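You operate a simulated robot arm through the tools that you are given. There is no shell and no other tool. Be economical: measure what you need, move in short steps, check, and stop when the job is done.

Carry out the task below with a simulated two-armed robot. There is one attempt and no reset: what you move stays moved.

## Task
Clear place 2 on to the tray, wipe off the coffee stain and carry the tray to the dresser.
Fine: tip the tea from the purple mug into the teal bowl first; the pad goes back. Set down upright: what you pick out. What is to be rubbed or washed off counts as gone when no trace of it is left.

The check looks at the end state, three seconds after you hand in, the way a careful person would. Anything else that was tipped, shoved, dropped, spilled or broken makes it a failure.

## Robot
Two 7-joint arms with two-finger parallel grippers on one trunk, on a base that drives. Base frame: it is fixed to the floor where the robot stands at the start and does not move with it; the origin is under the middle of the robot, x ahead of it, y to its left, z up; the surface under the hand at the start is at about z = 860. Units: mm, rad, N and s.
The left shoulder is at the start at [70, 134, 1236], the right one opposite. With the tool pointing down near the work surface each hand reaches from about 100 to 640 mm from the robot's upright axis, wherever it stands, measured 20 degrees to its own side. Places, roughly: brown tray [-1000, 1250, 750]; coffee stain [-1100, 700, 700]; top of the dresser [400, 600, 900]. Payload 1.57 kg a hand.
The TCP of each hand is the grasp point between the finger pads, 30 mm short of the fingertips. In the tool frame z runs along the fingers and y along their closing line. Largest opening 80 mm; finger width 17, thickness 12; the body of the gripper, 40 by 82 mm, starts 80 mm behind the TCP.
Orientation is that of the tool frame in the base frame, as [roll, pitch, yaw] about the fixed x, y, z axes, in that order (R = Rz(yaw) Ry(pitch) Rx(roll)). With the fingers straight down and closing along the base's y, the tool's x points along the base's -x, its y along +y and its z along -z.

## Interface
- The arms move only by the tool move_arm. It takes "left_commands", "right_commands" or both (then of equal length, played together; a hand with none holds still); each is a list of rows, each a list of 3 entries, a list of its own where there are three numbers: the shift along the base's x, y, z in mm, then the turn, a rotation vector about the base's x, y, z in rad, then the opening, from 0 (shut) to 1 (fully open). In form: [[[x, y, z], [ax, ay, az], grip], ...]. A call has 1 to 12 rows; each row is the pose to reach, as a shift and turn from the pose commanded when the call began. Rows are played at 5 a second. More than 50 mm and 0.15 rad between two rows, or a gripper value outside its range, and nothing of the call is played. Where a pose cannot be reached the arm comes as near as it can. A force on the tool above 40 N (or 10 N above the force at the start of the call, whichever is more), or a blocked arm, ends the call early, and 0.2 s more pass. Each finger travels about 153 mm/s and halts on what it meets, pressing with about 36 N; the grip force reading is that of the motor and also rises with nothing between the fingers. The clock runs only during rows and for 0.2 s after the last one: add rows that repeat a pose to give the fingers time. It gives the time, the measured TCP pose, the force on the tool (base axes), the opening and the grip force at its end, in the units of the frame above (readings bear some noise), with the torque about the TCP (base axes, N m) and any sound that the robot's microphone picked up, and new pictures: "pictures" is both (left out), scene, wrist or none (wrist: the cameras of the hands that moved).
- Cameras (640 x 400 px; columns grow to the right, rows downward): "scene" is now at [136.8, 25.8, 1478.6]; the picture's right is [0.26, -0.96, 0.00], its down [-0.44, -0.12, -0.89] and it looks along [0.86, 0.23, -0.46] (base axes); focal length 214 px, centre (320, 200). "left" rides on the left gripper at [72, 7, -122] in its tool frame; the picture's right is [-0.09, 1.00, 0.00], its down [-0.84, -0.08, -0.54] and it looks along [-0.54, -0.05, 0.84] (tool axes); focal length 238 px, centre (320, 200). "right" rides on the right gripper at [72, -7, -122] in its tool frame; the picture's right is [0.09, 1.00, 0.00], its down [-0.84, 0.08, -0.54] and it looks along [-0.54, 0.05, 0.84] (tool axes); focal length 238 px, centre (320, 200).
- raise_lower(by): slides the trunk up (or, below 0, down) by that many mm; the arms and the scene camera ride with it, the base frame stays. It gives what a move gives, with no picture.
- base_move(legs): drives the robot by 1 to 6 legs, each [ahead, left, turn to the left] in mm, mm and rad, along the robot's own axes; the way and the turn of a leg run together, so that a leg with both is an arc; at most 1500 mm and 3.142 rad a leg. The arms and the cameras ride along, it lands a little off, and it stops where it bumps. It gives what a move gives, and a new picture of the scene camera.
- head_to(pan, tilt): turns the head with the scene camera to pan (to the left, within 1.501 rad either way) and tilt (down, from -0.506 to 1.204), counted from straight ahead of the robot. It gives what a move gives, and a new picture of the scene camera.
- measure_at(camera, pixels): for up to 12 pixels [column, row] of the newest picture of that camera ("zoom" is the newest enlarged one), the place [x, y, z] in the base frame of the surface seen there, good to about 3 mm. It takes no simulated time.
- close_up(camera, box): a new picture of the part [left, top, right, bottom] of that camera's present view, enlarged. It takes no simulated time.
- job_done(): hands the job in; it is judged then, once.

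Keep the steps short. Do not move on a guess: measure, check each grasp and each placing, and mend mistakes. In all there are 80 turns and 260 pictures (those below and enlarged ones count). Leave the grippers open and the arms clear of the work at the hand-in unless told otherwise, and finish with a single line.

The tools are called after ">>>" by a JSON object that holds its "api" and its "payload". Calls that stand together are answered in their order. move_arm: Moves the arms, as the interface text tells. Its arguments: {"type":"object","properties":{"left_commands":{"type":"array"},"right_commands":{"type":"array"},"pictures":{"type":"string","enum":["both","scene","wrist","none"]}},"required":[]} The other tools are called the same way: raise_lower (by) slides the trunk up or down; base_move (legs) drives the base; head_to (pan, tilt) turns the head that bears the scene camera; measure_at (camera, pixels) gives the place of the surface under pixels of a picture; close_up (camera, box) takes an enlarged picture of a part of a camera's view; job_done () hands the job in.

At the start:

```text
time_s: 0.0
left_position: [262.9, 286.3, 999.4]
left_ee_rot: [3.141, -0.001, 3.142]
left_force: [0.6, 0.7, 0.0]
left_moment: [0.0, -0.02, -0.03]
left_finger_gap: 79.9
left_grip_force: 0.1
right_position: [328.9, 13.3, 1405.5]
right_ee_rot: [3.138, 0.002, -3.142]
right_force: [0.2, -0.6, 0.0]
right_moment: [0.0, 0.0, 0.01]
right_finger_gap: 80.0
right_grip_force: 0.1
trunk travel left (down, up): [-810.0, 130.0]
robot x, y, heading: [0.0, -1.0, 0.001]
head pan, tilt: [0.267, 0.478]
```

scene: 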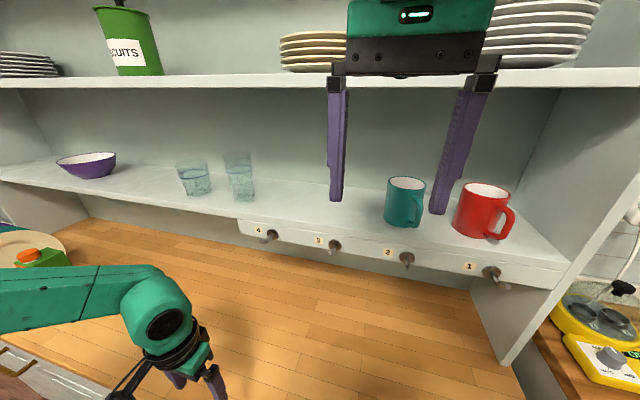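
right: 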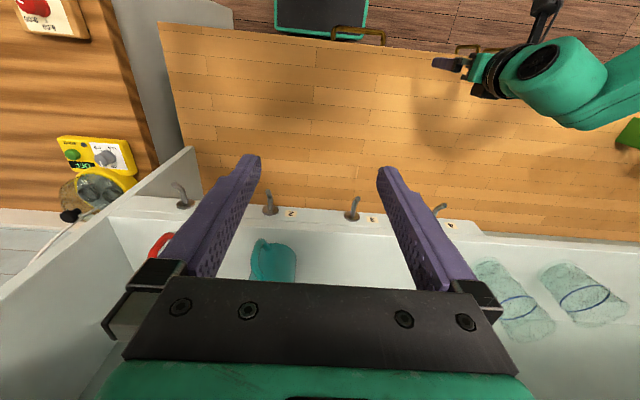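
left: 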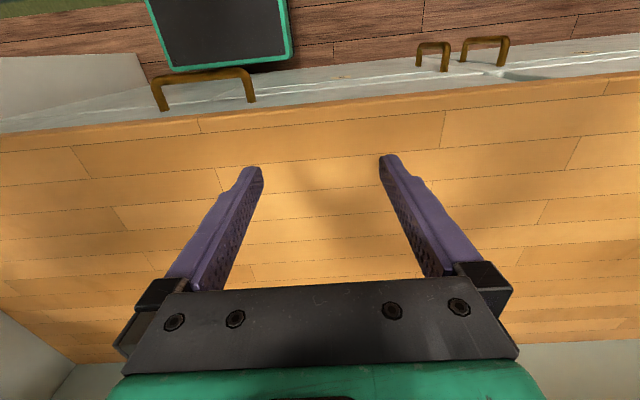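

I see the dresser ahead, with shelves, mugs and hooks. The table should be behind me to the left, so I turn the head left first to look.

>>> {"api": "head_to", "payload": {"pan": 1.5, "tilt": 0.4}}

>>> {"api": "close_up", "payload": {"camera": "scene", "box": [0, 0, 640, 400]}}

```text
time_s: 1.4
left_position: [264.7, 287.1, 1000.2]
left_ee_rot: [3.141, -0.001, -3.14]
left_force: [-1.2, -0.5, 0.9]
left_moment: [-0.02, 0.02, 0.01]
left_finger_gap: 80.1
left_grip_force: 0.1
right_position: [329.5, 12.4, 1404.9]
right_ee_rot: [3.14, 0.0, -3.141]
right_force: [-0.5, -0.1, -1.1]
right_moment: [0.0, -0.03, 0.01]
right_finger_gap: 80.2
right_grip_force: 0.0
trunk travel left (down, up): [-810.0, 130.0]
robot x, y, heading: [2.3, 0.2, 0.003]
head pan, tilt: [1.499, 0.4]
```

scene: 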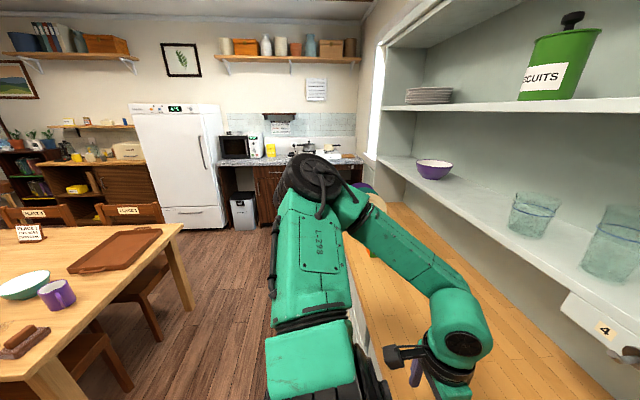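

```text
1.00 times, centred on (320, 200) of scene (not enlarged: the box is as wide or as high as the picture)
```

zoom: 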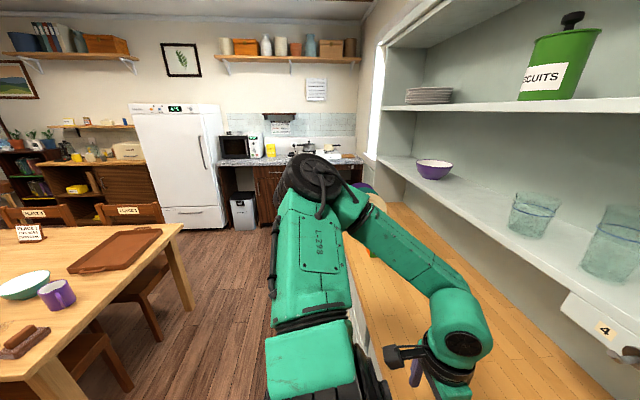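

The table is behind on the left. I measure its edge and the items, and enlarge the table portion.

>>> {"api": "measure_at", "payload": {"camera": "scene", "pixels": [[180, 226], [60, 368], [115, 255], [57, 300], [25, 285], [18, 338], [30, 238], [100, 262], [150, 235], [5, 345]]}}

>>> {"api": "close_up", "payload": {"camera": "scene", "box": [0, 200, 200, 400]}}

```text
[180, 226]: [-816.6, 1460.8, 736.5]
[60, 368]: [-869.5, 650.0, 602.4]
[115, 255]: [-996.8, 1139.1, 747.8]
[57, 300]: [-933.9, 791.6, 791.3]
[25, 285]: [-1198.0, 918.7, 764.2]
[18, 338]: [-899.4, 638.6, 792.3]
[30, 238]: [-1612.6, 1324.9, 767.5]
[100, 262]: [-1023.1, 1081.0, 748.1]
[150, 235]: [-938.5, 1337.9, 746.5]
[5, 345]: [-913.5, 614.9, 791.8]
```

```text
2.00 times, centred on (100, 300) of scene
```

zoom: 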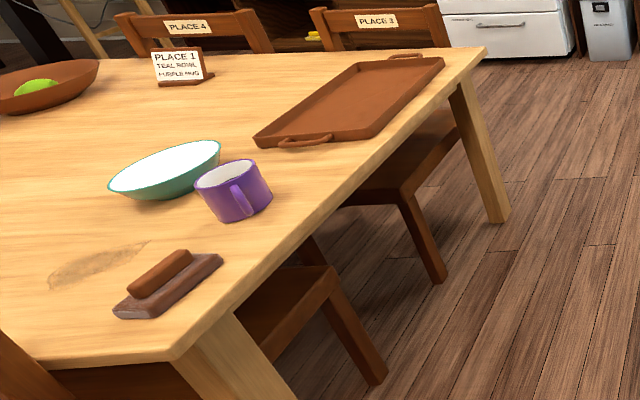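

I back away from the dresser a little, then turn left so the table can be seen properly.

>>> {"api": "base_move", "payload": {"legs": [[-150, 0, 0], [0, 0, 1.5]]}}

>>> {"api": "head_to", "payload": {"pan": 0.9, "tilt": 0.6}}

```text
time_s: 6.5
left_position: [-419.0, 284.3, 999.3]
left_ee_rot: [3.142, -0.001, -1.644]
left_force: [-0.9, 0.8, 0.7]
left_moment: [0.0, 0.02, 0.04]
left_finger_gap: 79.9
left_grip_force: 0.1
right_position: [-141.6, 328.9, 1405.1]
right_ee_rot: [3.139, 0.002, -1.642]
right_force: [-0.3, 1.0, -0.8]
right_moment: [0.0, -0.01, 0.03]
right_finger_gap: 80.0
right_grip_force: 0.1
trunk travel left (down, up): [-810.0, 130.0]
robot x, y, heading: [-148.2, 0.2, 1.497]
head pan, tilt: [1.499, 0.4]
```

scene: 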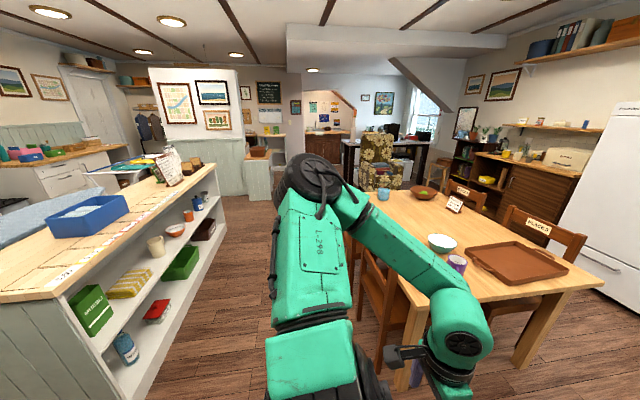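

```text
time_s: 7.5
left_position: [-420.3, 283.6, 999.5]
left_ee_rot: [-3.14, 0.002, -1.645]
left_force: [-0.3, 0.5, 0.7]
left_moment: [-0.02, 0.02, 0.01]
left_finger_gap: 79.8
left_grip_force: 0.0
right_position: [-140.8, 329.8, 1405.6]
right_ee_rot: [3.14, 0.002, -1.643]
right_force: [-0.1, 0.4, 0.3]
right_moment: [0.0, 0.04, -0.01]
right_finger_gap: 80.2
right_grip_force: 0.1
trunk travel left (down, up): [-810.0, 130.0]
robot x, y, heading: [-157.9, 2.6, 1.502]
head pan, tilt: [0.901, 0.6]
```

scene: 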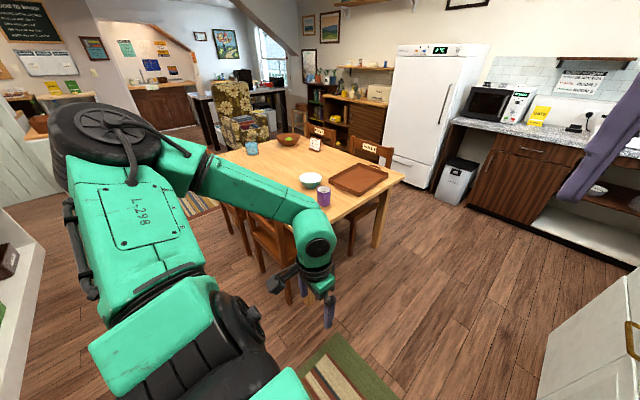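

I read the cards on the table and chairs.

>>> {"api": "close_up", "payload": {"camera": "scene", "box": [270, 120, 410, 220]}}

>>> {"api": "close_up", "payload": {"camera": "scene", "box": [295, 125, 345, 157]}}

>>> {"api": "close_up", "payload": {"camera": "scene", "box": [480, 60, 640, 160]}}

```text
4.00 times, centred on (340, 170) of scene
```

zoom: 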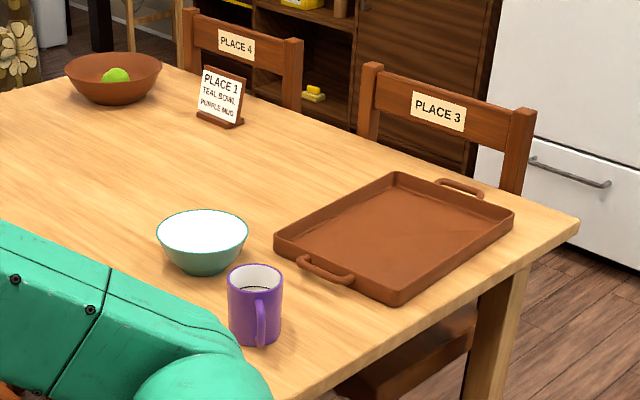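

```text
12.50 times, centred on (320, 141) of scene
```

zoom: 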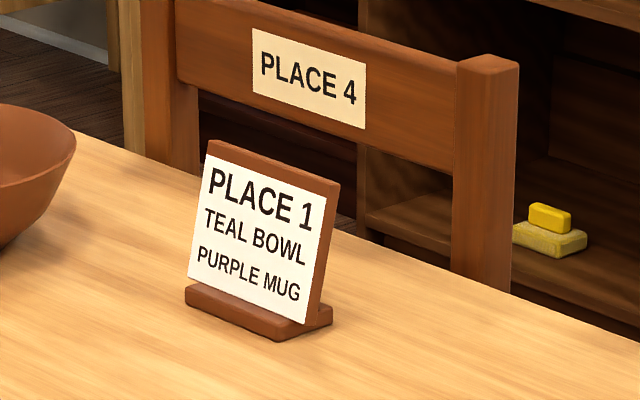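

```text
4.00 times, centred on (560, 110) of scene
```

zoom: 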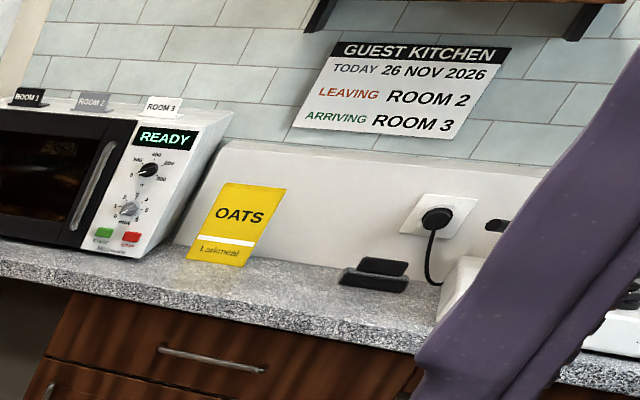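

Card: place 1 lists teal bowl and purple mug; I need the chair labels on the other side too. First I check the way to the table's free end.

>>> {"api": "measure_at", "payload": {"camera": "scene", "pixels": [[605, 320], [600, 380], [403, 178], [265, 240], [251, 147], [545, 260], [620, 265], [287, 170], [445, 180]]}}

>>> {"api": "close_up", "payload": {"camera": "scene", "box": [200, 130, 330, 280]}}

```text
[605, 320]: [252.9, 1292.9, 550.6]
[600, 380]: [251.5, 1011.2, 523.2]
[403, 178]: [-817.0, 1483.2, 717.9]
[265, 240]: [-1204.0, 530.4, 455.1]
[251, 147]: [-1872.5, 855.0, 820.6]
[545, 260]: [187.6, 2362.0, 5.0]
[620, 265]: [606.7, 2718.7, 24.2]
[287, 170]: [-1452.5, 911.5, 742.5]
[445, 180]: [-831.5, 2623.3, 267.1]
```

```text
2.67 times, centred on (265, 205) of scene
```

zoom: 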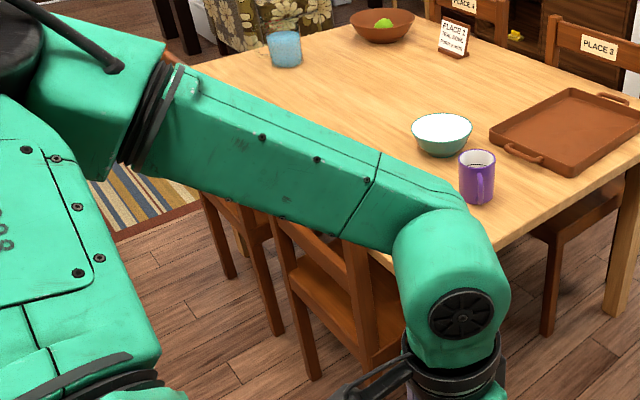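

Space is clear. I drive beside the table's free end, facing it.

>>> {"api": "base_move", "payload": {"legs": [[950, 100, 0], [0, 0, 1.64], [220, 0, 0]]}}

>>> {"api": "head_to", "payload": {"pan": 0.1, "tilt": 0.5}}

```text
time_s: 17.8
left_position: [-664.8, 676.1, 1000.1]
left_ee_rot: [-3.141, 0.002, -0.006]
left_force: [0.1, 0.1, 0.1]
left_moment: [0.0, -0.01, 0.02]
left_finger_gap: 79.9
left_grip_force: 0.0
right_position: [-728.1, 951.5, 1405.5]
right_ee_rot: [3.138, 0.001, -0.006]
right_force: [0.7, -0.8, 0.0]
right_moment: [-0.01, 0.04, 0.01]
right_finger_gap: 80.2
right_grip_force: 0.0
trunk travel left (down, up): [-810.0, 130.0]
robot x, y, heading: [-400.6, 961.2, 3.133]
head pan, tilt: [0.901, 0.6]
```

scene: 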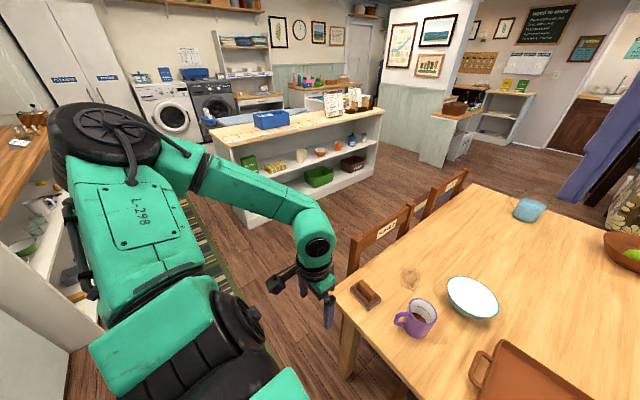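

```text
time_s: 18.9
left_position: [-666.2, 675.7, 999.7]
left_ee_rot: [3.141, 0.0, -0.008]
left_force: [-0.9, -0.2, 0.2]
left_moment: [0.02, 0.03, -0.04]
left_finger_gap: 80.0
left_grip_force: 0.1
right_position: [-731.7, 950.8, 1404.7]
right_ee_rot: [3.141, 0.004, -0.006]
right_force: [0.2, 0.6, 0.0]
right_moment: [0.0, 0.04, 0.0]
right_finger_gap: 79.9
right_grip_force: 0.2
trunk travel left (down, up): [-810.0, 130.0]
robot x, y, heading: [-402.7, 963.5, 3.135]
head pan, tilt: [0.099, 0.499]
```

scene: 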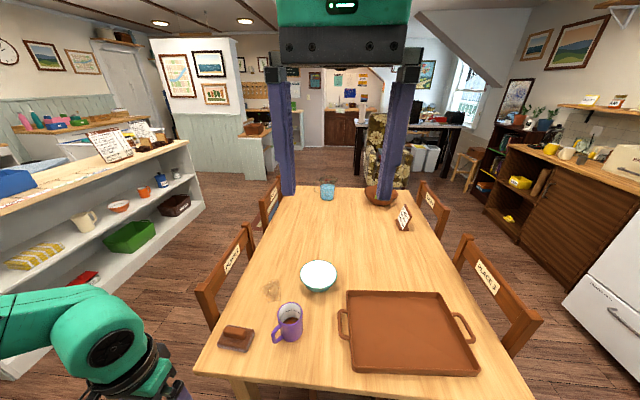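

>>> {"api": "close_up", "payload": {"camera": "scene", "box": [190, 170, 350, 270]}}

>>> {"api": "close_up", "payload": {"camera": "scene", "box": [190, 250, 350, 370]}}

>>> {"api": "close_up", "payload": {"camera": "scene", "box": [80, 110, 160, 170]}}

>>> {"api": "measure_at", "payload": {"camera": "scene", "pixels": [[270, 291], [237, 332], [318, 276], [288, 321], [410, 330], [344, 325], [466, 327], [230, 270], [327, 190], [195, 370], [535, 397]]}}

```text
4.00 times, centred on (270, 220) of scene
```

zoom: 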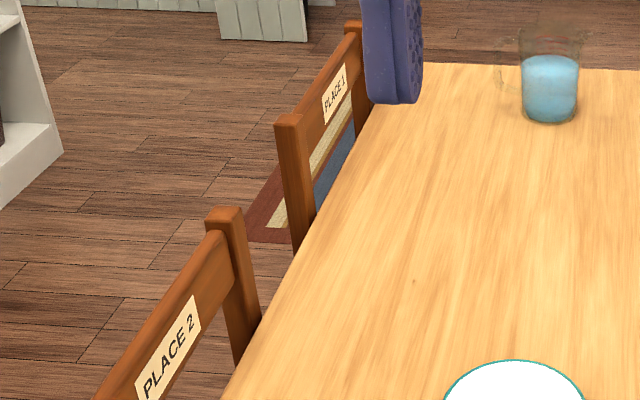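

```text
3.33 times, centred on (270, 310) of scene
```

zoom: 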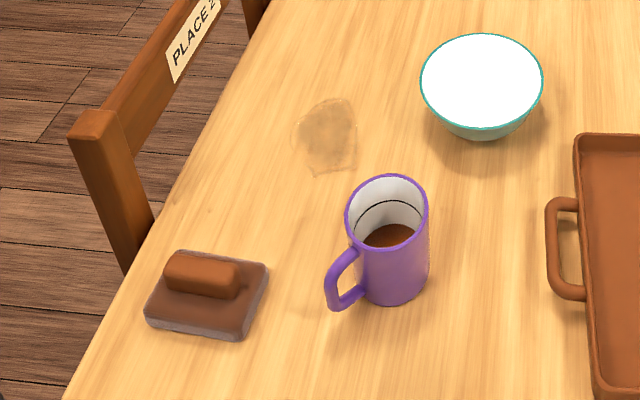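

```text
6.67 times, centred on (120, 140) of scene
```

zoom: 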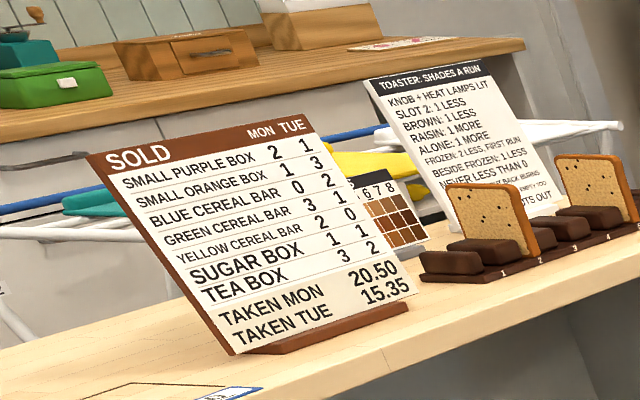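

```text
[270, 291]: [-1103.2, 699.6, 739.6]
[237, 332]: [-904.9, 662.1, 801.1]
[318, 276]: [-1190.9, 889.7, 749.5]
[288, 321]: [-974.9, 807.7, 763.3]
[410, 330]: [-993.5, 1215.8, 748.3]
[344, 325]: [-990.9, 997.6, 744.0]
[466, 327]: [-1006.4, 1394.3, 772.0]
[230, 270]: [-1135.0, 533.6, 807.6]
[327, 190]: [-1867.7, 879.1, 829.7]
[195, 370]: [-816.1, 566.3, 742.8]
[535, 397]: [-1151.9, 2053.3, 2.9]
```

Seat 2 (at x≈-1135, -y side) has the teal bowl, the purple mug, the stain and the pad before it. I measure the mug, bowl, pad and tray handles in detail.

>>> {"api": "close_up", "payload": {"camera": "scene", "box": [260, 250, 340, 350]}}

>>> {"api": "measure_at", "payload": {"camera": "zoom", "pixels": [[145, 240], [297, 240], [225, 210], [225, 290], [225, 360], [300, 340], [65, 355], [335, 60], [410, 10], [220, 270]]}}

```text
4.00 times, centred on (300, 300) of scene
```

zoom: 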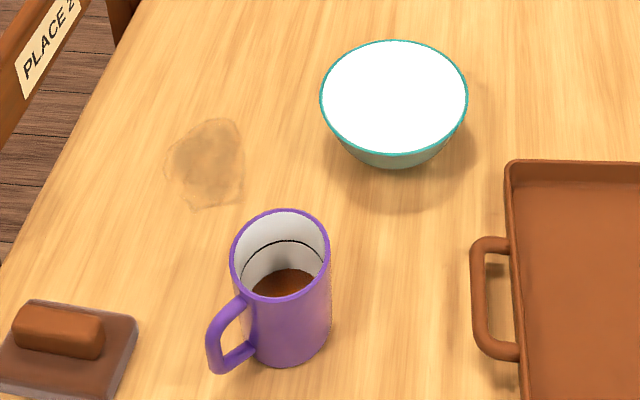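

```text
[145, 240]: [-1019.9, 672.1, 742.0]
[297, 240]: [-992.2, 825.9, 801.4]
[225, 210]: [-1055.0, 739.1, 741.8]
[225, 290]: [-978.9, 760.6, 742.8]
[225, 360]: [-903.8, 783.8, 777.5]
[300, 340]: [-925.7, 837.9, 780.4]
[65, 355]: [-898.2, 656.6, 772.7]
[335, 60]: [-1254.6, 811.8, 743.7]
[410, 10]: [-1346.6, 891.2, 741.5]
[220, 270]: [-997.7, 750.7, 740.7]
```

>>> {"api": "measure_at", "payload": {"camera": "zoom", "pixels": [[232, 258], [328, 252], [284, 297], [282, 211], [288, 362], [213, 362], [228, 312], [322, 98], [467, 98], [396, 152], [395, 41], [284, 283]]}}

>>> {"api": "close_up", "payload": {"camera": "scene", "box": [200, 300, 280, 350]}}

```text
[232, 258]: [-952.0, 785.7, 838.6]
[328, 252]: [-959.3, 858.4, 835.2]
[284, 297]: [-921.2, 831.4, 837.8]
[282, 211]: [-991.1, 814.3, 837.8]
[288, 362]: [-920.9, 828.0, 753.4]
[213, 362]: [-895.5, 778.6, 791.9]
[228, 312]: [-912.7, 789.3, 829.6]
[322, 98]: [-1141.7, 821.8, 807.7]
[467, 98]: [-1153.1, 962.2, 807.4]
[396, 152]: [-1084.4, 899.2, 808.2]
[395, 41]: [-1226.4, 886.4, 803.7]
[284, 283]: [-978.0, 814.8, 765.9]
```

```text
8.00 times, centred on (240, 325) of scene
```

zoom: 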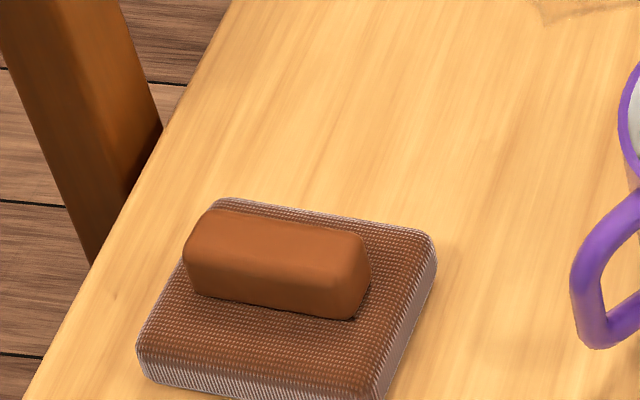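

Mug: rim centre ≈(-956,822), top z 838, Ø≈73, tea low (z≈766). Bowl: centre ≈(-1155,892), rim z 807, Ø142. I must come nearer; I look down to judge the base against the table edge.

>>> {"api": "head_to", "payload": {"pan": 0.0, "tilt": 1.2}}

```text
time_s: 19.9
left_position: [-667.2, 677.8, 999.1]
left_ee_rot: [-3.141, 0.0, -0.008]
left_force: [-0.3, -0.2, 0.9]
left_moment: [0.0, 0.03, -0.01]
left_finger_gap: 79.9
left_grip_force: 0.1
right_position: [-731.3, 950.7, 1405.7]
right_ee_rot: [3.139, 0.002, -0.006]
right_force: [-0.5, 0.2, 1.0]
right_moment: [0.03, 0.03, -0.01]
right_finger_gap: 80.0
right_grip_force: 0.1
trunk travel left (down, up): [-810.0, 130.0]
robot x, y, heading: [-402.1, 962.7, 3.138]
head pan, tilt: [0.0, 1.201]
```

scene: 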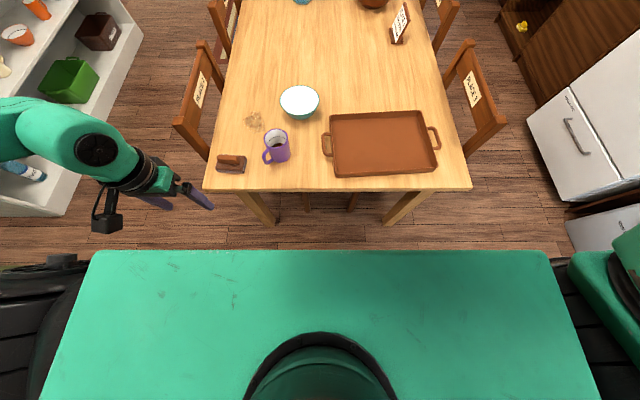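

The base had ~250 mm to the counter at the start, so I can safely go to 245 mm from the table edge (x≈-815). I drive 160 ahead and 160 left, and lower the trunk 100 mm.

>>> {"api": "base_move", "payload": {"legs": [[160, 160, 0]]}}

>>> {"api": "raise_lower", "payload": {"by": -100}}

>>> {"api": "head_to", "payload": {"pan": -0.05, "tilt": 0.75}}

```text
time_s: 21.6
left_position: [-825.8, 523.0, 1001.9]
left_ee_rot: [3.139, 0.001, -0.008]
left_force: [0.2, -0.6, -0.5]
left_moment: [0.01, 0.03, 0.0]
left_finger_gap: 80.0
left_grip_force: 0.0
right_position: [-890.0, 798.4, 1407.0]
right_ee_rot: [3.139, 0.003, -0.005]
right_force: [0.5, 0.8, -0.4]
right_moment: [-0.01, 0.01, -0.02]
right_finger_gap: 80.2
right_grip_force: 0.0
trunk travel left (down, up): [-810.0, 130.0]
robot x, y, heading: [-561.9, 805.2, 3.136]
head pan, tilt: [0.0, 1.201]
```

scene: 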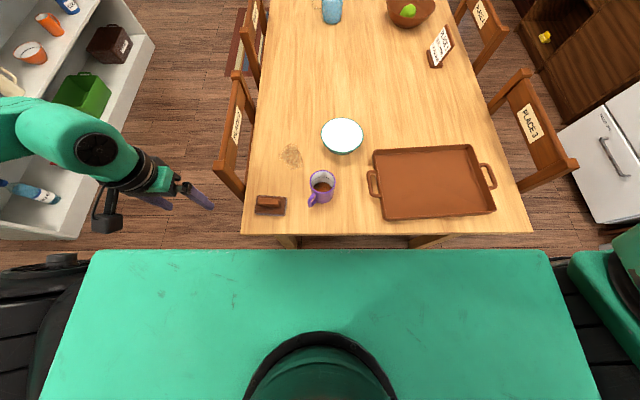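

```text
time_s: 23.0
left_position: [-828.5, 521.6, 899.9]
left_ee_rot: [3.141, 0.0, -0.007]
left_force: [-0.9, -0.2, -0.7]
left_moment: [-0.02, 0.02, 0.0]
left_finger_gap: 80.1
left_grip_force: 0.0
right_position: [-893.0, 795.6, 1304.6]
right_ee_rot: [3.14, 0.001, -0.006]
right_force: [-0.4, 1.0, -0.4]
right_moment: [0.0, -0.02, 0.0]
right_finger_gap: 80.1
right_grip_force: 0.1
trunk travel left (down, up): [-710.0, 230.0]
robot x, y, heading: [-566.9, 804.4, 3.133]
head pan, tilt: [0.0, 1.201]
```

```text
time_s: 23.9
left_position: [-828.3, 521.4, 899.1]
left_ee_rot: [3.14, -0.001, -0.007]
left_force: [0.8, 0.0, 0.9]
left_moment: [0.03, 0.02, 0.0]
left_finger_gap: 80.1
left_grip_force: 0.0
right_position: [-893.1, 796.1, 1305.1]
right_ee_rot: [3.139, 0.0, -0.007]
right_force: [-1.0, -0.6, -0.3]
right_moment: [0.0, 0.05, 0.0]
right_finger_gap: 80.0
right_grip_force: 0.0
trunk travel left (down, up): [-710.0, 230.0]
robot x, y, heading: [-567.4, 806.5, 3.136]
head pan, tilt: [-0.051, 0.75]
```

scene: 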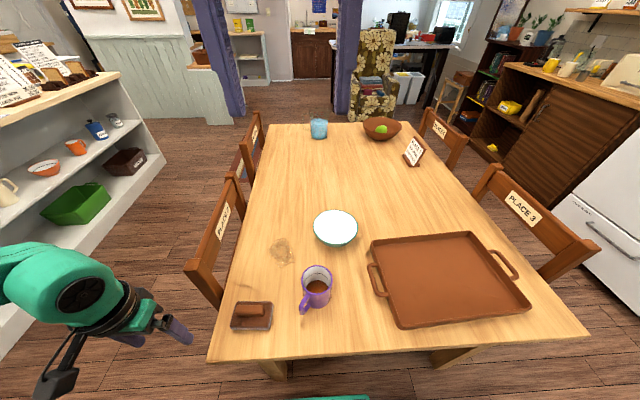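

I bring the right hand above the mug (tip well above rim 838), turned +0.17 rad so the fingers miss the handle.

>>> {"api": "move_arm", "payload": {"right_commands": [[[-10, 4, -45], [0, 0, 0.02], 1], [[-20, 8, -90], [0, 0, 0.04], 1], [[-30, 12, -135], [0, 0, 0.06], 1], [[-40, 16, -180], [0, 0, 0.09], 1], [[-48, 20, -225], [0, 0, 0.12], 1], [[-55, 23, -270], [0, 0, 0.14], 1], [[-60, 25, -315], [0, 0, 0.17], 1], [[-63, 26, -355], [0, 0, 0.17], 1], [[-63, 26, -395], [0, 0, 0.17], 1]]}}

```text
time_s: 25.9
left_position: [-827.2, 521.6, 899.4]
left_ee_rot: [-3.14, -0.001, -0.008]
left_force: [1.1, 0.3, 0.5]
left_moment: [0.01, -0.03, 0.02]
left_finger_gap: 80.1
left_grip_force: 0.1
right_position: [-954.8, 820.5, 909.9]
right_ee_rot: [3.141, 0.003, 0.163]
right_force: [1.0, -0.2, -0.3]
right_moment: [0.03, -0.03, 0.02]
right_finger_gap: 80.1
right_grip_force: 0.1
trunk travel left (down, up): [-710.0, 230.0]
robot x, y, heading: [-562.5, 807.1, 3.138]
head pan, tilt: [-0.051, 0.75]
```

scene: 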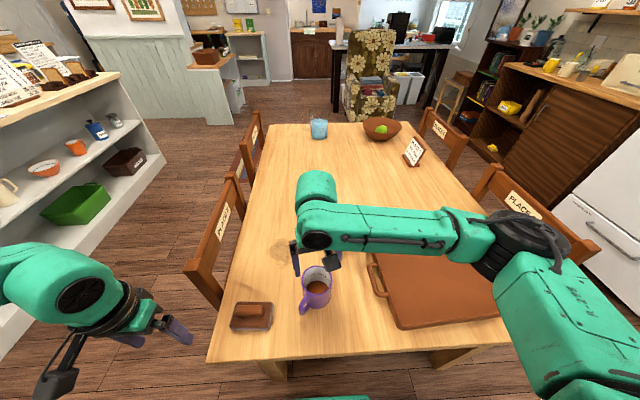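
right: 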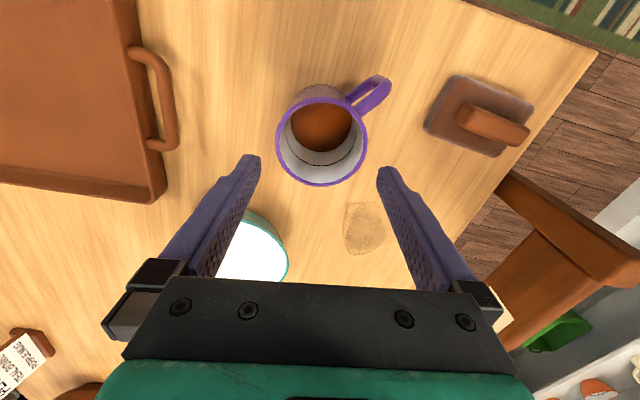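

The mug lies between the fingers' line in the wrist picture. I measure its rim there for exact centring.

>>> {"api": "measure_at", "payload": {"camera": "right", "pixels": [[279, 140], [365, 140], [322, 184], [322, 103], [385, 85], [320, 125], [302, 175], [345, 175]]}}

```text
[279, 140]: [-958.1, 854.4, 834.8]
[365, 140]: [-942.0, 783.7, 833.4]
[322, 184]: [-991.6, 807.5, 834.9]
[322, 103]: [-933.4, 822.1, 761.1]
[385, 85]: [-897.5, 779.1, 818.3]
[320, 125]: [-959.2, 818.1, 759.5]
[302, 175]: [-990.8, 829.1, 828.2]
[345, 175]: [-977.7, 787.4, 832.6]
```

The mug is only ~2 mm off centre. I shift by (2,-2) and go down around it to TCP z≈800, fingers open.

>>> {"api": "move_arm", "payload": {"right_commands": [[[2, -2, 0], [0, 0, 0], 1], [[2, -2, -25], [0, 0, 0], 1], [[2, -2, -45], [0, 0, 0], 1], [[2, -2, -65], [0, 0, 0], 1], [[2, -2, -85], [0, 0, 0], 1], [[2, -2, -108], [0, 0, 0], 1]]}}

```text
time_s: 26.8
left_position: [-827.0, 521.7, 900.0]
left_ee_rot: [-3.141, 0.0, -0.007]
left_force: [-0.3, -1.3, -0.4]
left_moment: [0.0, -0.01, 0.02]
left_finger_gap: 80.4
left_grip_force: 0.0
right_position: [-954.4, 813.3, 864.2]
right_ee_rot: [3.123, 0.025, 0.167]
right_force: [2.1, 0.7, 12.6]
right_moment: [-0.42, -0.17, 0.06]
right_finger_gap: 80.2
right_grip_force: 0.0
trunk travel left (down, up): [-710.0, 230.0]
robot x, y, heading: [-565.3, 803.4, 3.133]
head pan, tilt: [-0.051, 0.75]
stopped in row 4 (right hand): the force on the tool passed its limit at 52 N (the readings are from after the stop); the commanded pose is now the measured one
```

scene: 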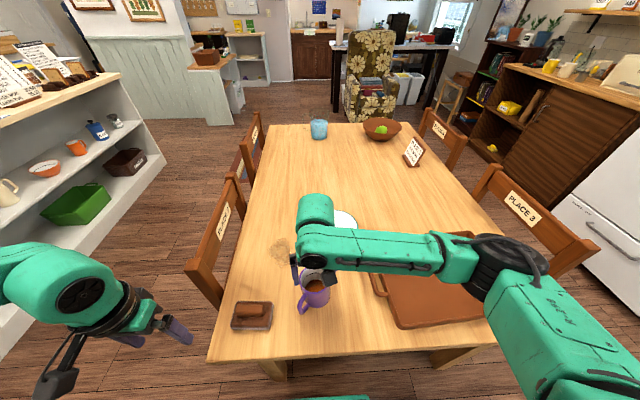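
right: 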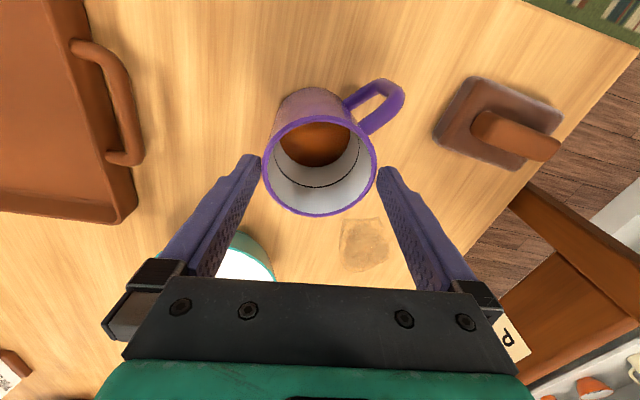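

The call stopped: a fingertip touched the rim (z tip≈834). I lift 20 mm, level the hand, and measure again.

>>> {"api": "move_arm", "payload": {"right_commands": [[[0, 0, 12], [0, 0, 0], 1], [[0, 0, 25], [0, 0, 0], 1], [[0, 3, 25], [0.019, -0.025, 0], 1], [[0, 3, 25], [0.019, -0.025, 0], 1]]}}

>>> {"api": "close_up", "payload": {"camera": "right", "box": [220, 60, 420, 260]}}

```text
time_s: 27.8
left_position: [-828.1, 522.1, 900.0]
left_ee_rot: [-3.141, 0.001, -0.007]
left_force: [0.1, -0.2, 0.1]
left_moment: [0.0, 0.01, 0.01]
left_finger_gap: 79.8
left_grip_force: 0.0
right_position: [-954.9, 817.3, 886.8]
right_ee_rot: [3.141, -0.008, 0.168]
right_force: [-0.1, 0.4, -0.4]
right_moment: [-0.02, 0.02, 0.01]
right_finger_gap: 80.3
right_grip_force: 0.2
trunk travel left (down, up): [-710.0, 230.0]
robot x, y, heading: [-560.9, 804.5, 3.134]
head pan, tilt: [-0.051, 0.75]
```

scene: 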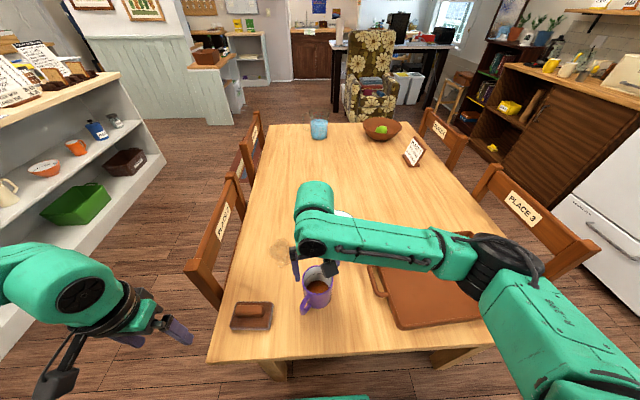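
right: 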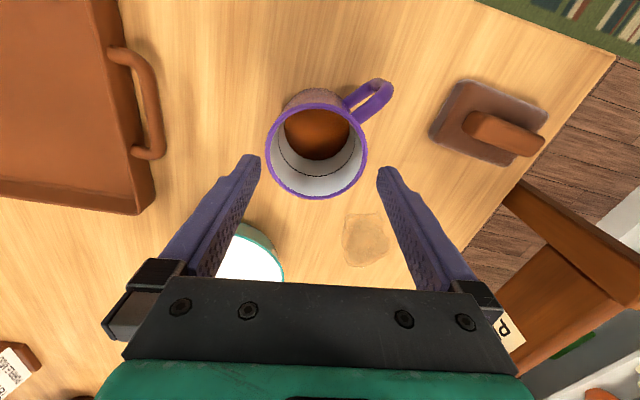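

```text
2.00 times, centred on (320, 160) of right
```

zoom: 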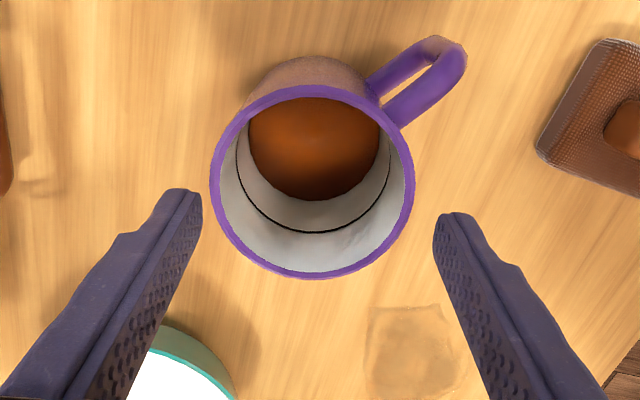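

Rim centre in the enlarged picture is at column 311, row 181: the mug is 3 mm to +y and ~6 mm to +x of the hand. I shift (5.5, 4, 0) and descend slowly.

>>> {"api": "move_arm", "payload": {"right_commands": [[[5.5, 4, 0], [0, 0.008, 0], 1], [[5.5, 4, 0], [0, 0.008, 0], 1], [[5.5, 4, -12], [0, 0.008, 0], 1], [[5.5, 4, -20], [0, 0.008, 0], 1], [[5.5, 4, -28], [0, 0.008, 0], 1], [[5.5, 4, -34], [0, 0.008, 0], 1]], "pictures": "wrist"}}

>>> {"api": "close_up", "payload": {"camera": "right", "box": [220, 60, 420, 260]}}

```text
time_s: 29.2
left_position: [-829.6, 521.0, 898.8]
left_ee_rot: [-3.14, -0.001, -0.007]
left_force: [0.0, -0.6, 0.5]
left_moment: [0.0, -0.01, -0.01]
left_finger_gap: 80.0
left_grip_force: 0.1
right_position: [-951.9, 821.3, 851.3]
right_ee_rot: [3.14, -0.007, 0.169]
right_force: [0.7, -1.4, 0.5]
right_moment: [0.0, -0.04, 0.02]
right_finger_gap: 79.9
right_grip_force: 0.0
trunk travel left (down, up): [-710.0, 230.0]
robot x, y, heading: [-560.1, 808.9, 3.133]
head pan, tilt: [-0.051, 0.75]
```

right: 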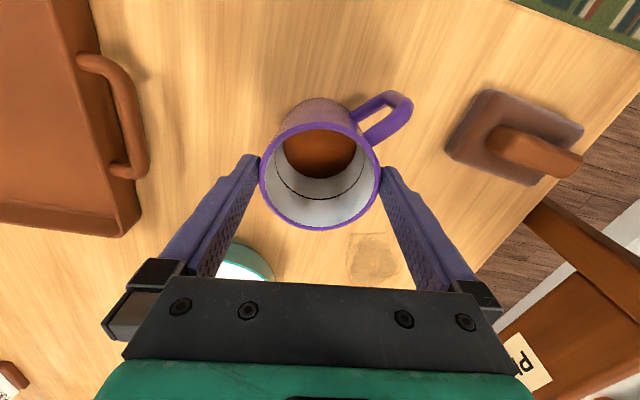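

```text
2.00 times, centred on (320, 160) of right
```

zoom: 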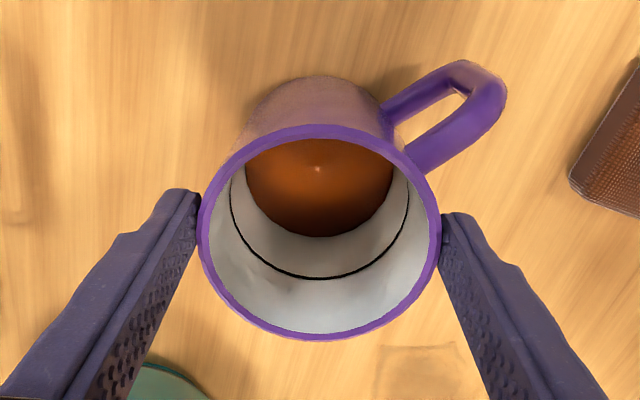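

The tips are now below the rim on both sides with no force. I continue straight down to TCP z≈803 and close.

>>> {"api": "move_arm", "payload": {"right_commands": [[[1, 0, -16], [0, 0, 0], 1], [[2, 0, -32], [0, 0, 0], 1], [[2, 0, -48], [0, 0, 0], 1], [[2, 0, -48], [0, 0, 0], 0.6], [[2, 0, -48], [0, 0, 0], 0.6], [[2, 0, -48], [0, 0, 0], 0.6]]}}

```text
time_s: 30.6
left_position: [-828.0, 521.1, 900.7]
left_ee_rot: [3.141, 0.0, -0.007]
left_force: [0.5, 0.2, -0.2]
left_moment: [0.02, -0.02, 0.02]
left_finger_gap: 80.2
left_grip_force: 0.1
right_position: [-948.8, 821.4, 804.4]
right_ee_rot: [3.14, 0.004, 0.169]
right_force: [-0.5, 0.7, 14.1]
right_moment: [0.05, -0.11, 0.08]
right_finger_gap: 78.8
right_grip_force: 35.7
trunk travel left (down, up): [-710.0, 230.0]
robot x, y, heading: [-560.8, 809.8, 3.132]
head pan, tilt: [-0.051, 0.75]
```

scene: 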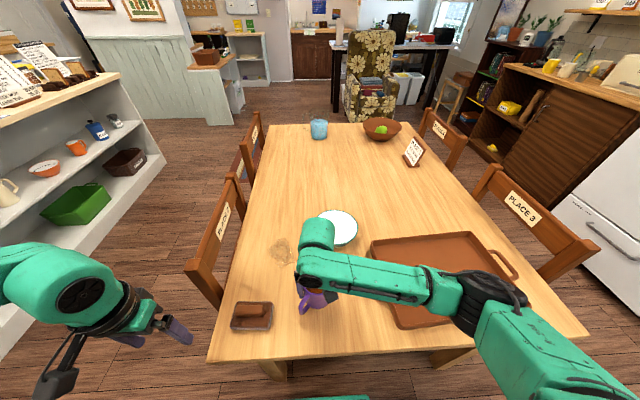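
right: 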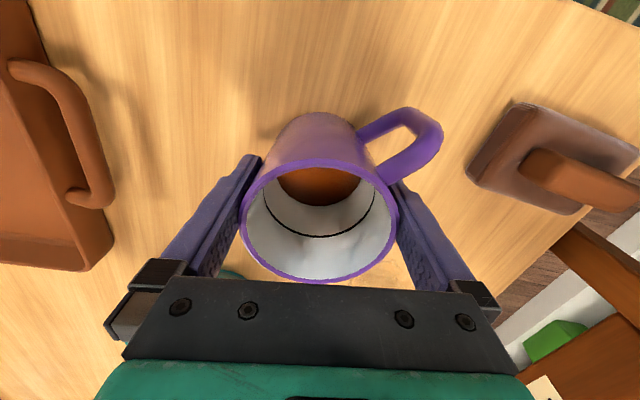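

Gripped (gap 78.8, 36 N). I lift it slowly 120 mm.

>>> {"api": "move_arm", "payload": {"right_commands": [[[0, 0, 10], [0, 0, 0], 0.6], [[0, 0, 30], [0, 0, 0], 0.6], [[0, 0, 55], [0, 0, 0], 0.6], [[0, 0, 80], [0, 0, 0], 0.6], [[0, 0, 105], [0, 0, 0], 0.6], [[0, 0, 125], [0, 0, 0], 0.6], [[0, 0, 135], [0, 0, 0], 0.6]]}}

>>> {"api": "measure_at", "payload": {"camera": "scene", "pixels": [[355, 228], [346, 243], [340, 212], [350, 216]]}}

```text
time_s: 32.2
left_position: [-828.2, 521.8, 899.9]
left_ee_rot: [3.142, 0.0, -0.007]
left_force: [0.1, 0.2, 0.9]
left_moment: [-0.03, -0.02, -0.02]
left_finger_gap: 80.1
left_grip_force: 0.1
right_position: [-949.4, 821.7, 938.1]
right_ee_rot: [3.14, -0.002, 0.168]
right_force: [-0.2, 0.1, -2.8]
right_moment: [-0.01, 0.0, 0.01]
right_finger_gap: 78.7
right_grip_force: 35.7
trunk travel left (down, up): [-710.0, 230.0]
robot x, y, heading: [-565.5, 808.3, 3.138]
head pan, tilt: [-0.051, 0.75]
```

scene: 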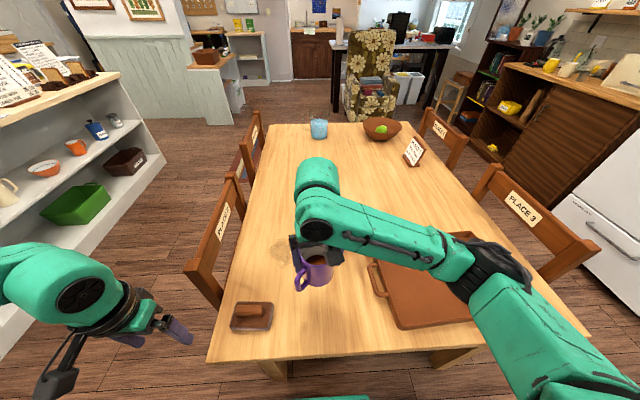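
right: 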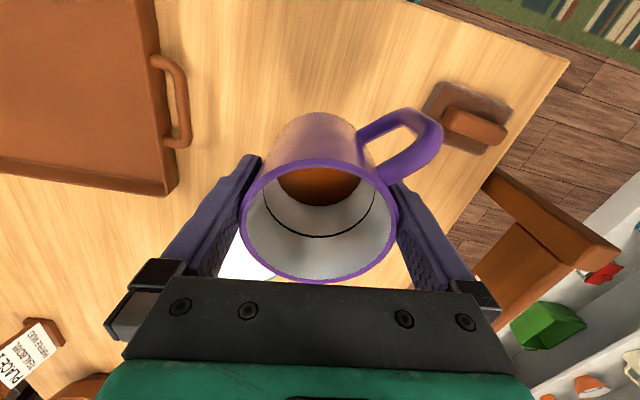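

```text
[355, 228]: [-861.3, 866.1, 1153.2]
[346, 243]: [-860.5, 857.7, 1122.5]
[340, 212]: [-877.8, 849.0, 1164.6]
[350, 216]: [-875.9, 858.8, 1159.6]
```

The mug hangs level and full weight ~2.8 N. I carry it toward the bowl while tipping slowly to 60° (still below the pouring angle), ending with the lip over the bowl centre.

>>> {"api": "move_arm", "payload": {"right_commands": [[[-25, 6, 0], [-0.0175, 0.1032, 0], 0.6], [[-50, 12, 0], [-0.035, 0.2064, 0], 0.6], [[-75, 19, 0], [-0.0525, 0.3096, 0], 0.6], [[-100, 25, 0], [-0.07, 0.4128, 0], 0.6], [[-125, 31, 0], [-0.0875, 0.516, 0], 0.6], [[-150, 37, 0], [-0.105, 0.6192, 0], 0.6], [[-175, 43, 0], [-0.1225, 0.7224, 0], 0.6], [[-200, 50, 0], [-0.14, 0.8256, 0], 0.6], [[-225, 56, 0], [-0.1575, 0.9288, 0], 0.6], [[-251, 62, 0], [-0.175, 1.032, 0], 0.6], [[-251, 62, 0], [-0.175, 1.032, 0], 0.6]]}}

```text
time_s: 34.6
left_position: [-828.8, 521.8, 898.7]
left_ee_rot: [-3.141, 0.001, -0.007]
left_force: [0.1, -0.6, -0.6]
left_moment: [0.03, -0.03, 0.02]
left_finger_gap: 80.1
left_grip_force: 0.1
right_position: [-1200.3, 884.7, 939.9]
right_ee_rot: [3.141, 1.046, 0.169]
right_force: [-0.2, -0.5, -2.3]
right_moment: [-0.01, -0.08, -0.04]
right_finger_gap: 78.8
right_grip_force: 36.0
trunk travel left (down, up): [-710.0, 230.0]
robot x, y, heading: [-565.3, 806.4, 3.137]
head pan, tilt: [-0.051, 0.75]
```

scene: 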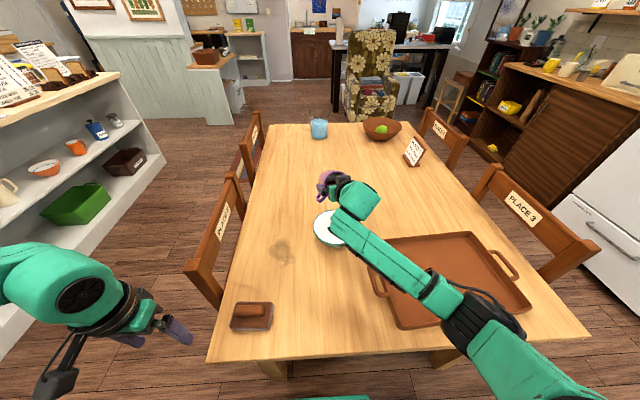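
right: 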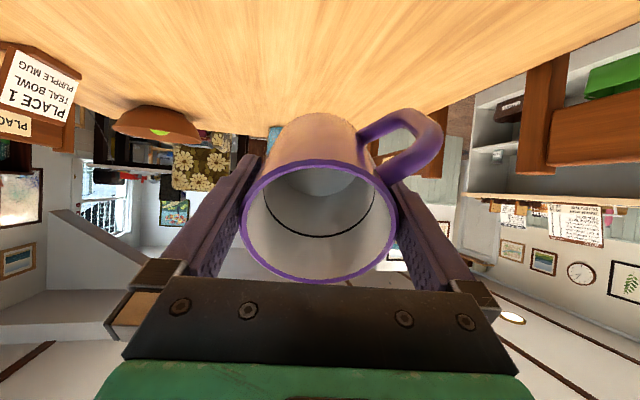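

The mug is above the bowl, and the grip holds. I look closely at the bowl under it to check alignment.

>>> {"api": "close_up", "payload": {"camera": "scene", "box": [270, 160, 390, 260]}}

>>> {"api": "measure_at", "payload": {"camera": "scene", "pixels": [[315, 228], [328, 244], [326, 214], [328, 230], [325, 180]]}}

```text
4.00 times, centred on (330, 210) of scene
```

zoom: 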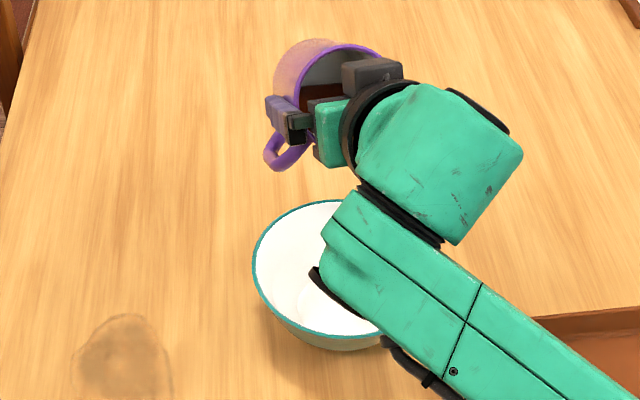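

```text
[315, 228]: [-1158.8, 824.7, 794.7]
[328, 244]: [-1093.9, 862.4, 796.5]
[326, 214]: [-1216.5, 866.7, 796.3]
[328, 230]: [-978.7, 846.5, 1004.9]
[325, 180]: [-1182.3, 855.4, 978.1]
```

Bowl centre confirmed ≈(-1154,892). Now I pour: tip on slowly from 60° to about 92°, keeping the lip over the bowl centre, and hold.

>>> {"api": "move_arm", "payload": {"right_commands": [[[2, 1, -12], [-0.018, 0.108, 0], 0.6], [[4, 1, -22], [-0.035, 0.207, 0], 0.6], [[5, 1, -22], [-0.045, 0.266, 0], 0.6], [[7, 2, -22], [-0.055, 0.325, 0], 0.6], [[8, 2, -22], [-0.063, 0.37, 0], 0.6], [[10, 2, -22], [-0.07, 0.414, 0], 0.6], [[12, 2, -22], [-0.077, 0.454, 0], 0.6], [[13, 2, -22], [-0.084, 0.493, 0], 0.6], [[15, 2, -22], [-0.09, 0.532, 0], 0.6], [[17, 3, -22], [-0.096, 0.567, 0], 0.6], [[17, 3, -22], [-0.096, 0.567, 0], 0.6], [[17, 3, -22], [-0.096, 0.567, 0], 0.6]]}}

>>> {"api": "close_up", "payload": {"camera": "scene", "box": [270, 160, 390, 260]}}

```text
time_s: 36.9
left_position: [-829.1, 521.9, 899.9]
left_ee_rot: [3.141, 0.001, -0.007]
left_force: [0.1, -0.4, 0.0]
left_moment: [-0.01, 0.0, -0.01]
left_finger_gap: 80.1
left_grip_force: 0.0
right_position: [-1181.2, 933.5, 892.8]
right_ee_rot: [-1.545, 1.413, 1.753]
right_force: [0.2, -0.2, -3.3]
right_moment: [-0.03, -0.02, 0.02]
right_finger_gap: 79.2
right_grip_force: 36.1
trunk travel left (down, up): [-710.0, 230.0]
robot x, y, heading: [-564.8, 809.9, 3.132]
head pan, tilt: [-0.051, 0.75]
stopped in row 11 (right hand): the arm was blocked; the commanded pose is now the measured one
```

scene: 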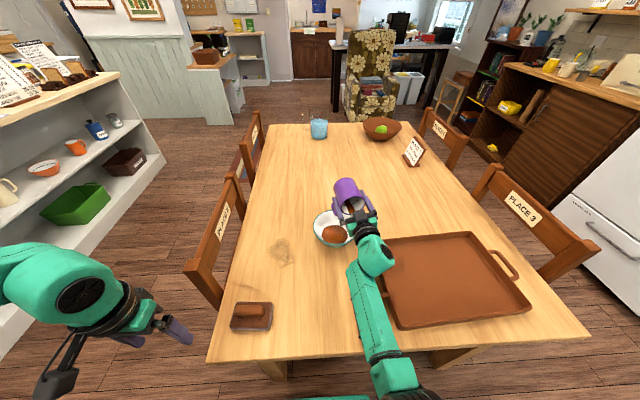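
right: 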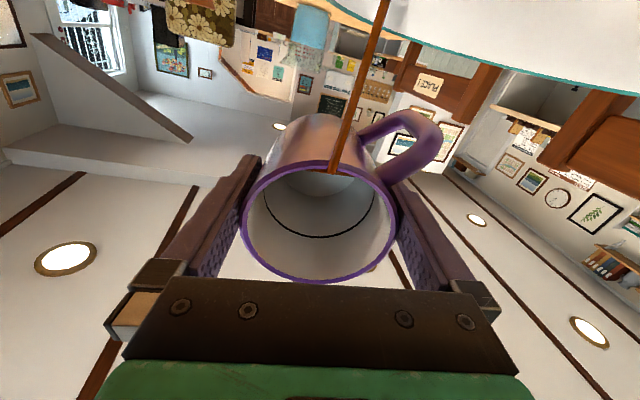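

```text
4.00 times, centred on (330, 210) of scene
```

zoom: 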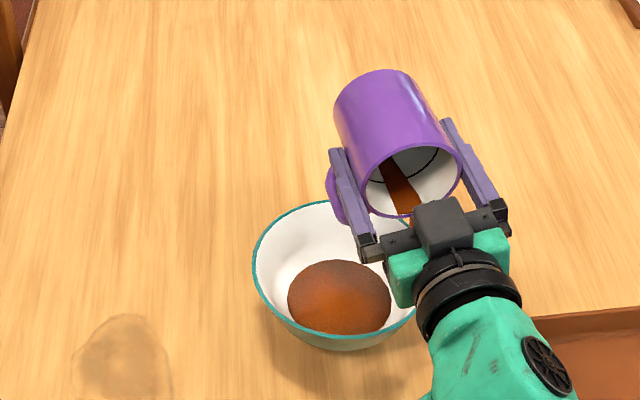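

The arm was blocked at a joint limit and the hand slid to y=933; the stream still falls inside the bowl (≈50 mm off centre). I move back to y≈890 straight away, keeping orientation.

>>> {"api": "move_arm", "payload": {"right_commands": [[[0, -20, 2], [0, 0, 0], 0.6], [[0, -40, 4], [0, 0, 0], 0.6], [[0, -40, 4], [0, 0, 0], 0.6]]}}

>>> {"api": "close_up", "payload": {"camera": "scene", "box": [270, 160, 390, 260]}}

```text
time_s: 37.6
left_position: [-828.1, 521.8, 899.6]
left_ee_rot: [-3.142, 0.0, -0.009]
left_force: [-0.3, 0.4, 0.0]
left_moment: [-0.02, 0.02, -0.01]
left_finger_gap: 79.8
left_grip_force: 0.0
right_position: [-1180.7, 938.1, 882.1]
right_ee_rot: [-1.637, 1.271, 1.642]
right_force: [0.8, -0.1, -3.4]
right_moment: [0.03, -0.06, -0.01]
right_finger_gap: 78.7
right_grip_force: 36.2
trunk travel left (down, up): [-710.0, 230.0]
robot x, y, heading: [-563.6, 804.9, 3.138]
head pan, tilt: [-0.051, 0.75]
stopped in row 3 (right hand): the arm was blocked; the commanded pose is now the measured one
```

scene: 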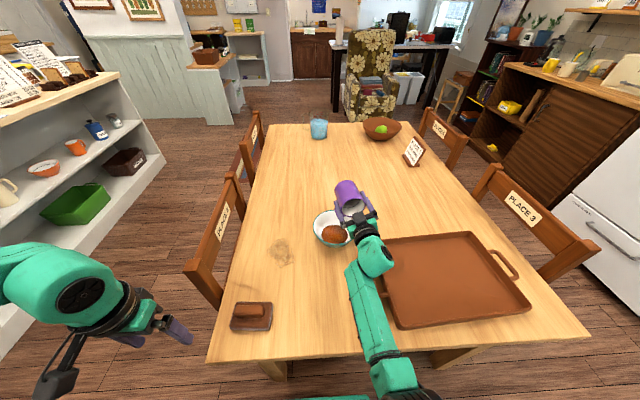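
right: 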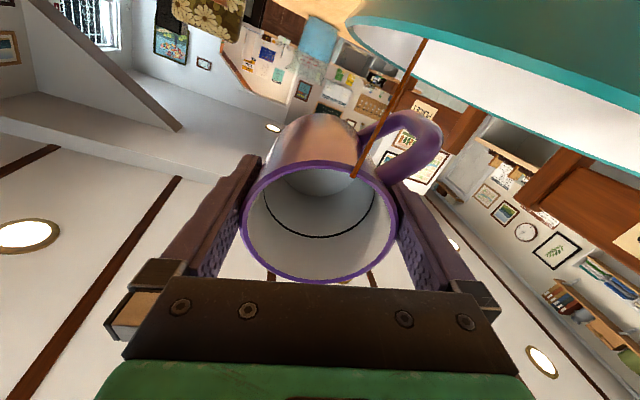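

```text
4.00 times, centred on (330, 210) of scene
```

zoom: 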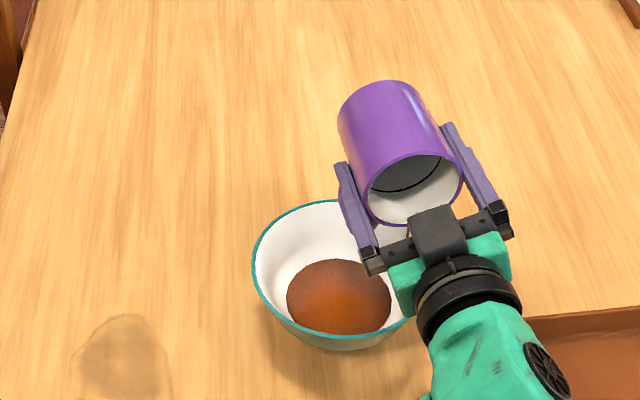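

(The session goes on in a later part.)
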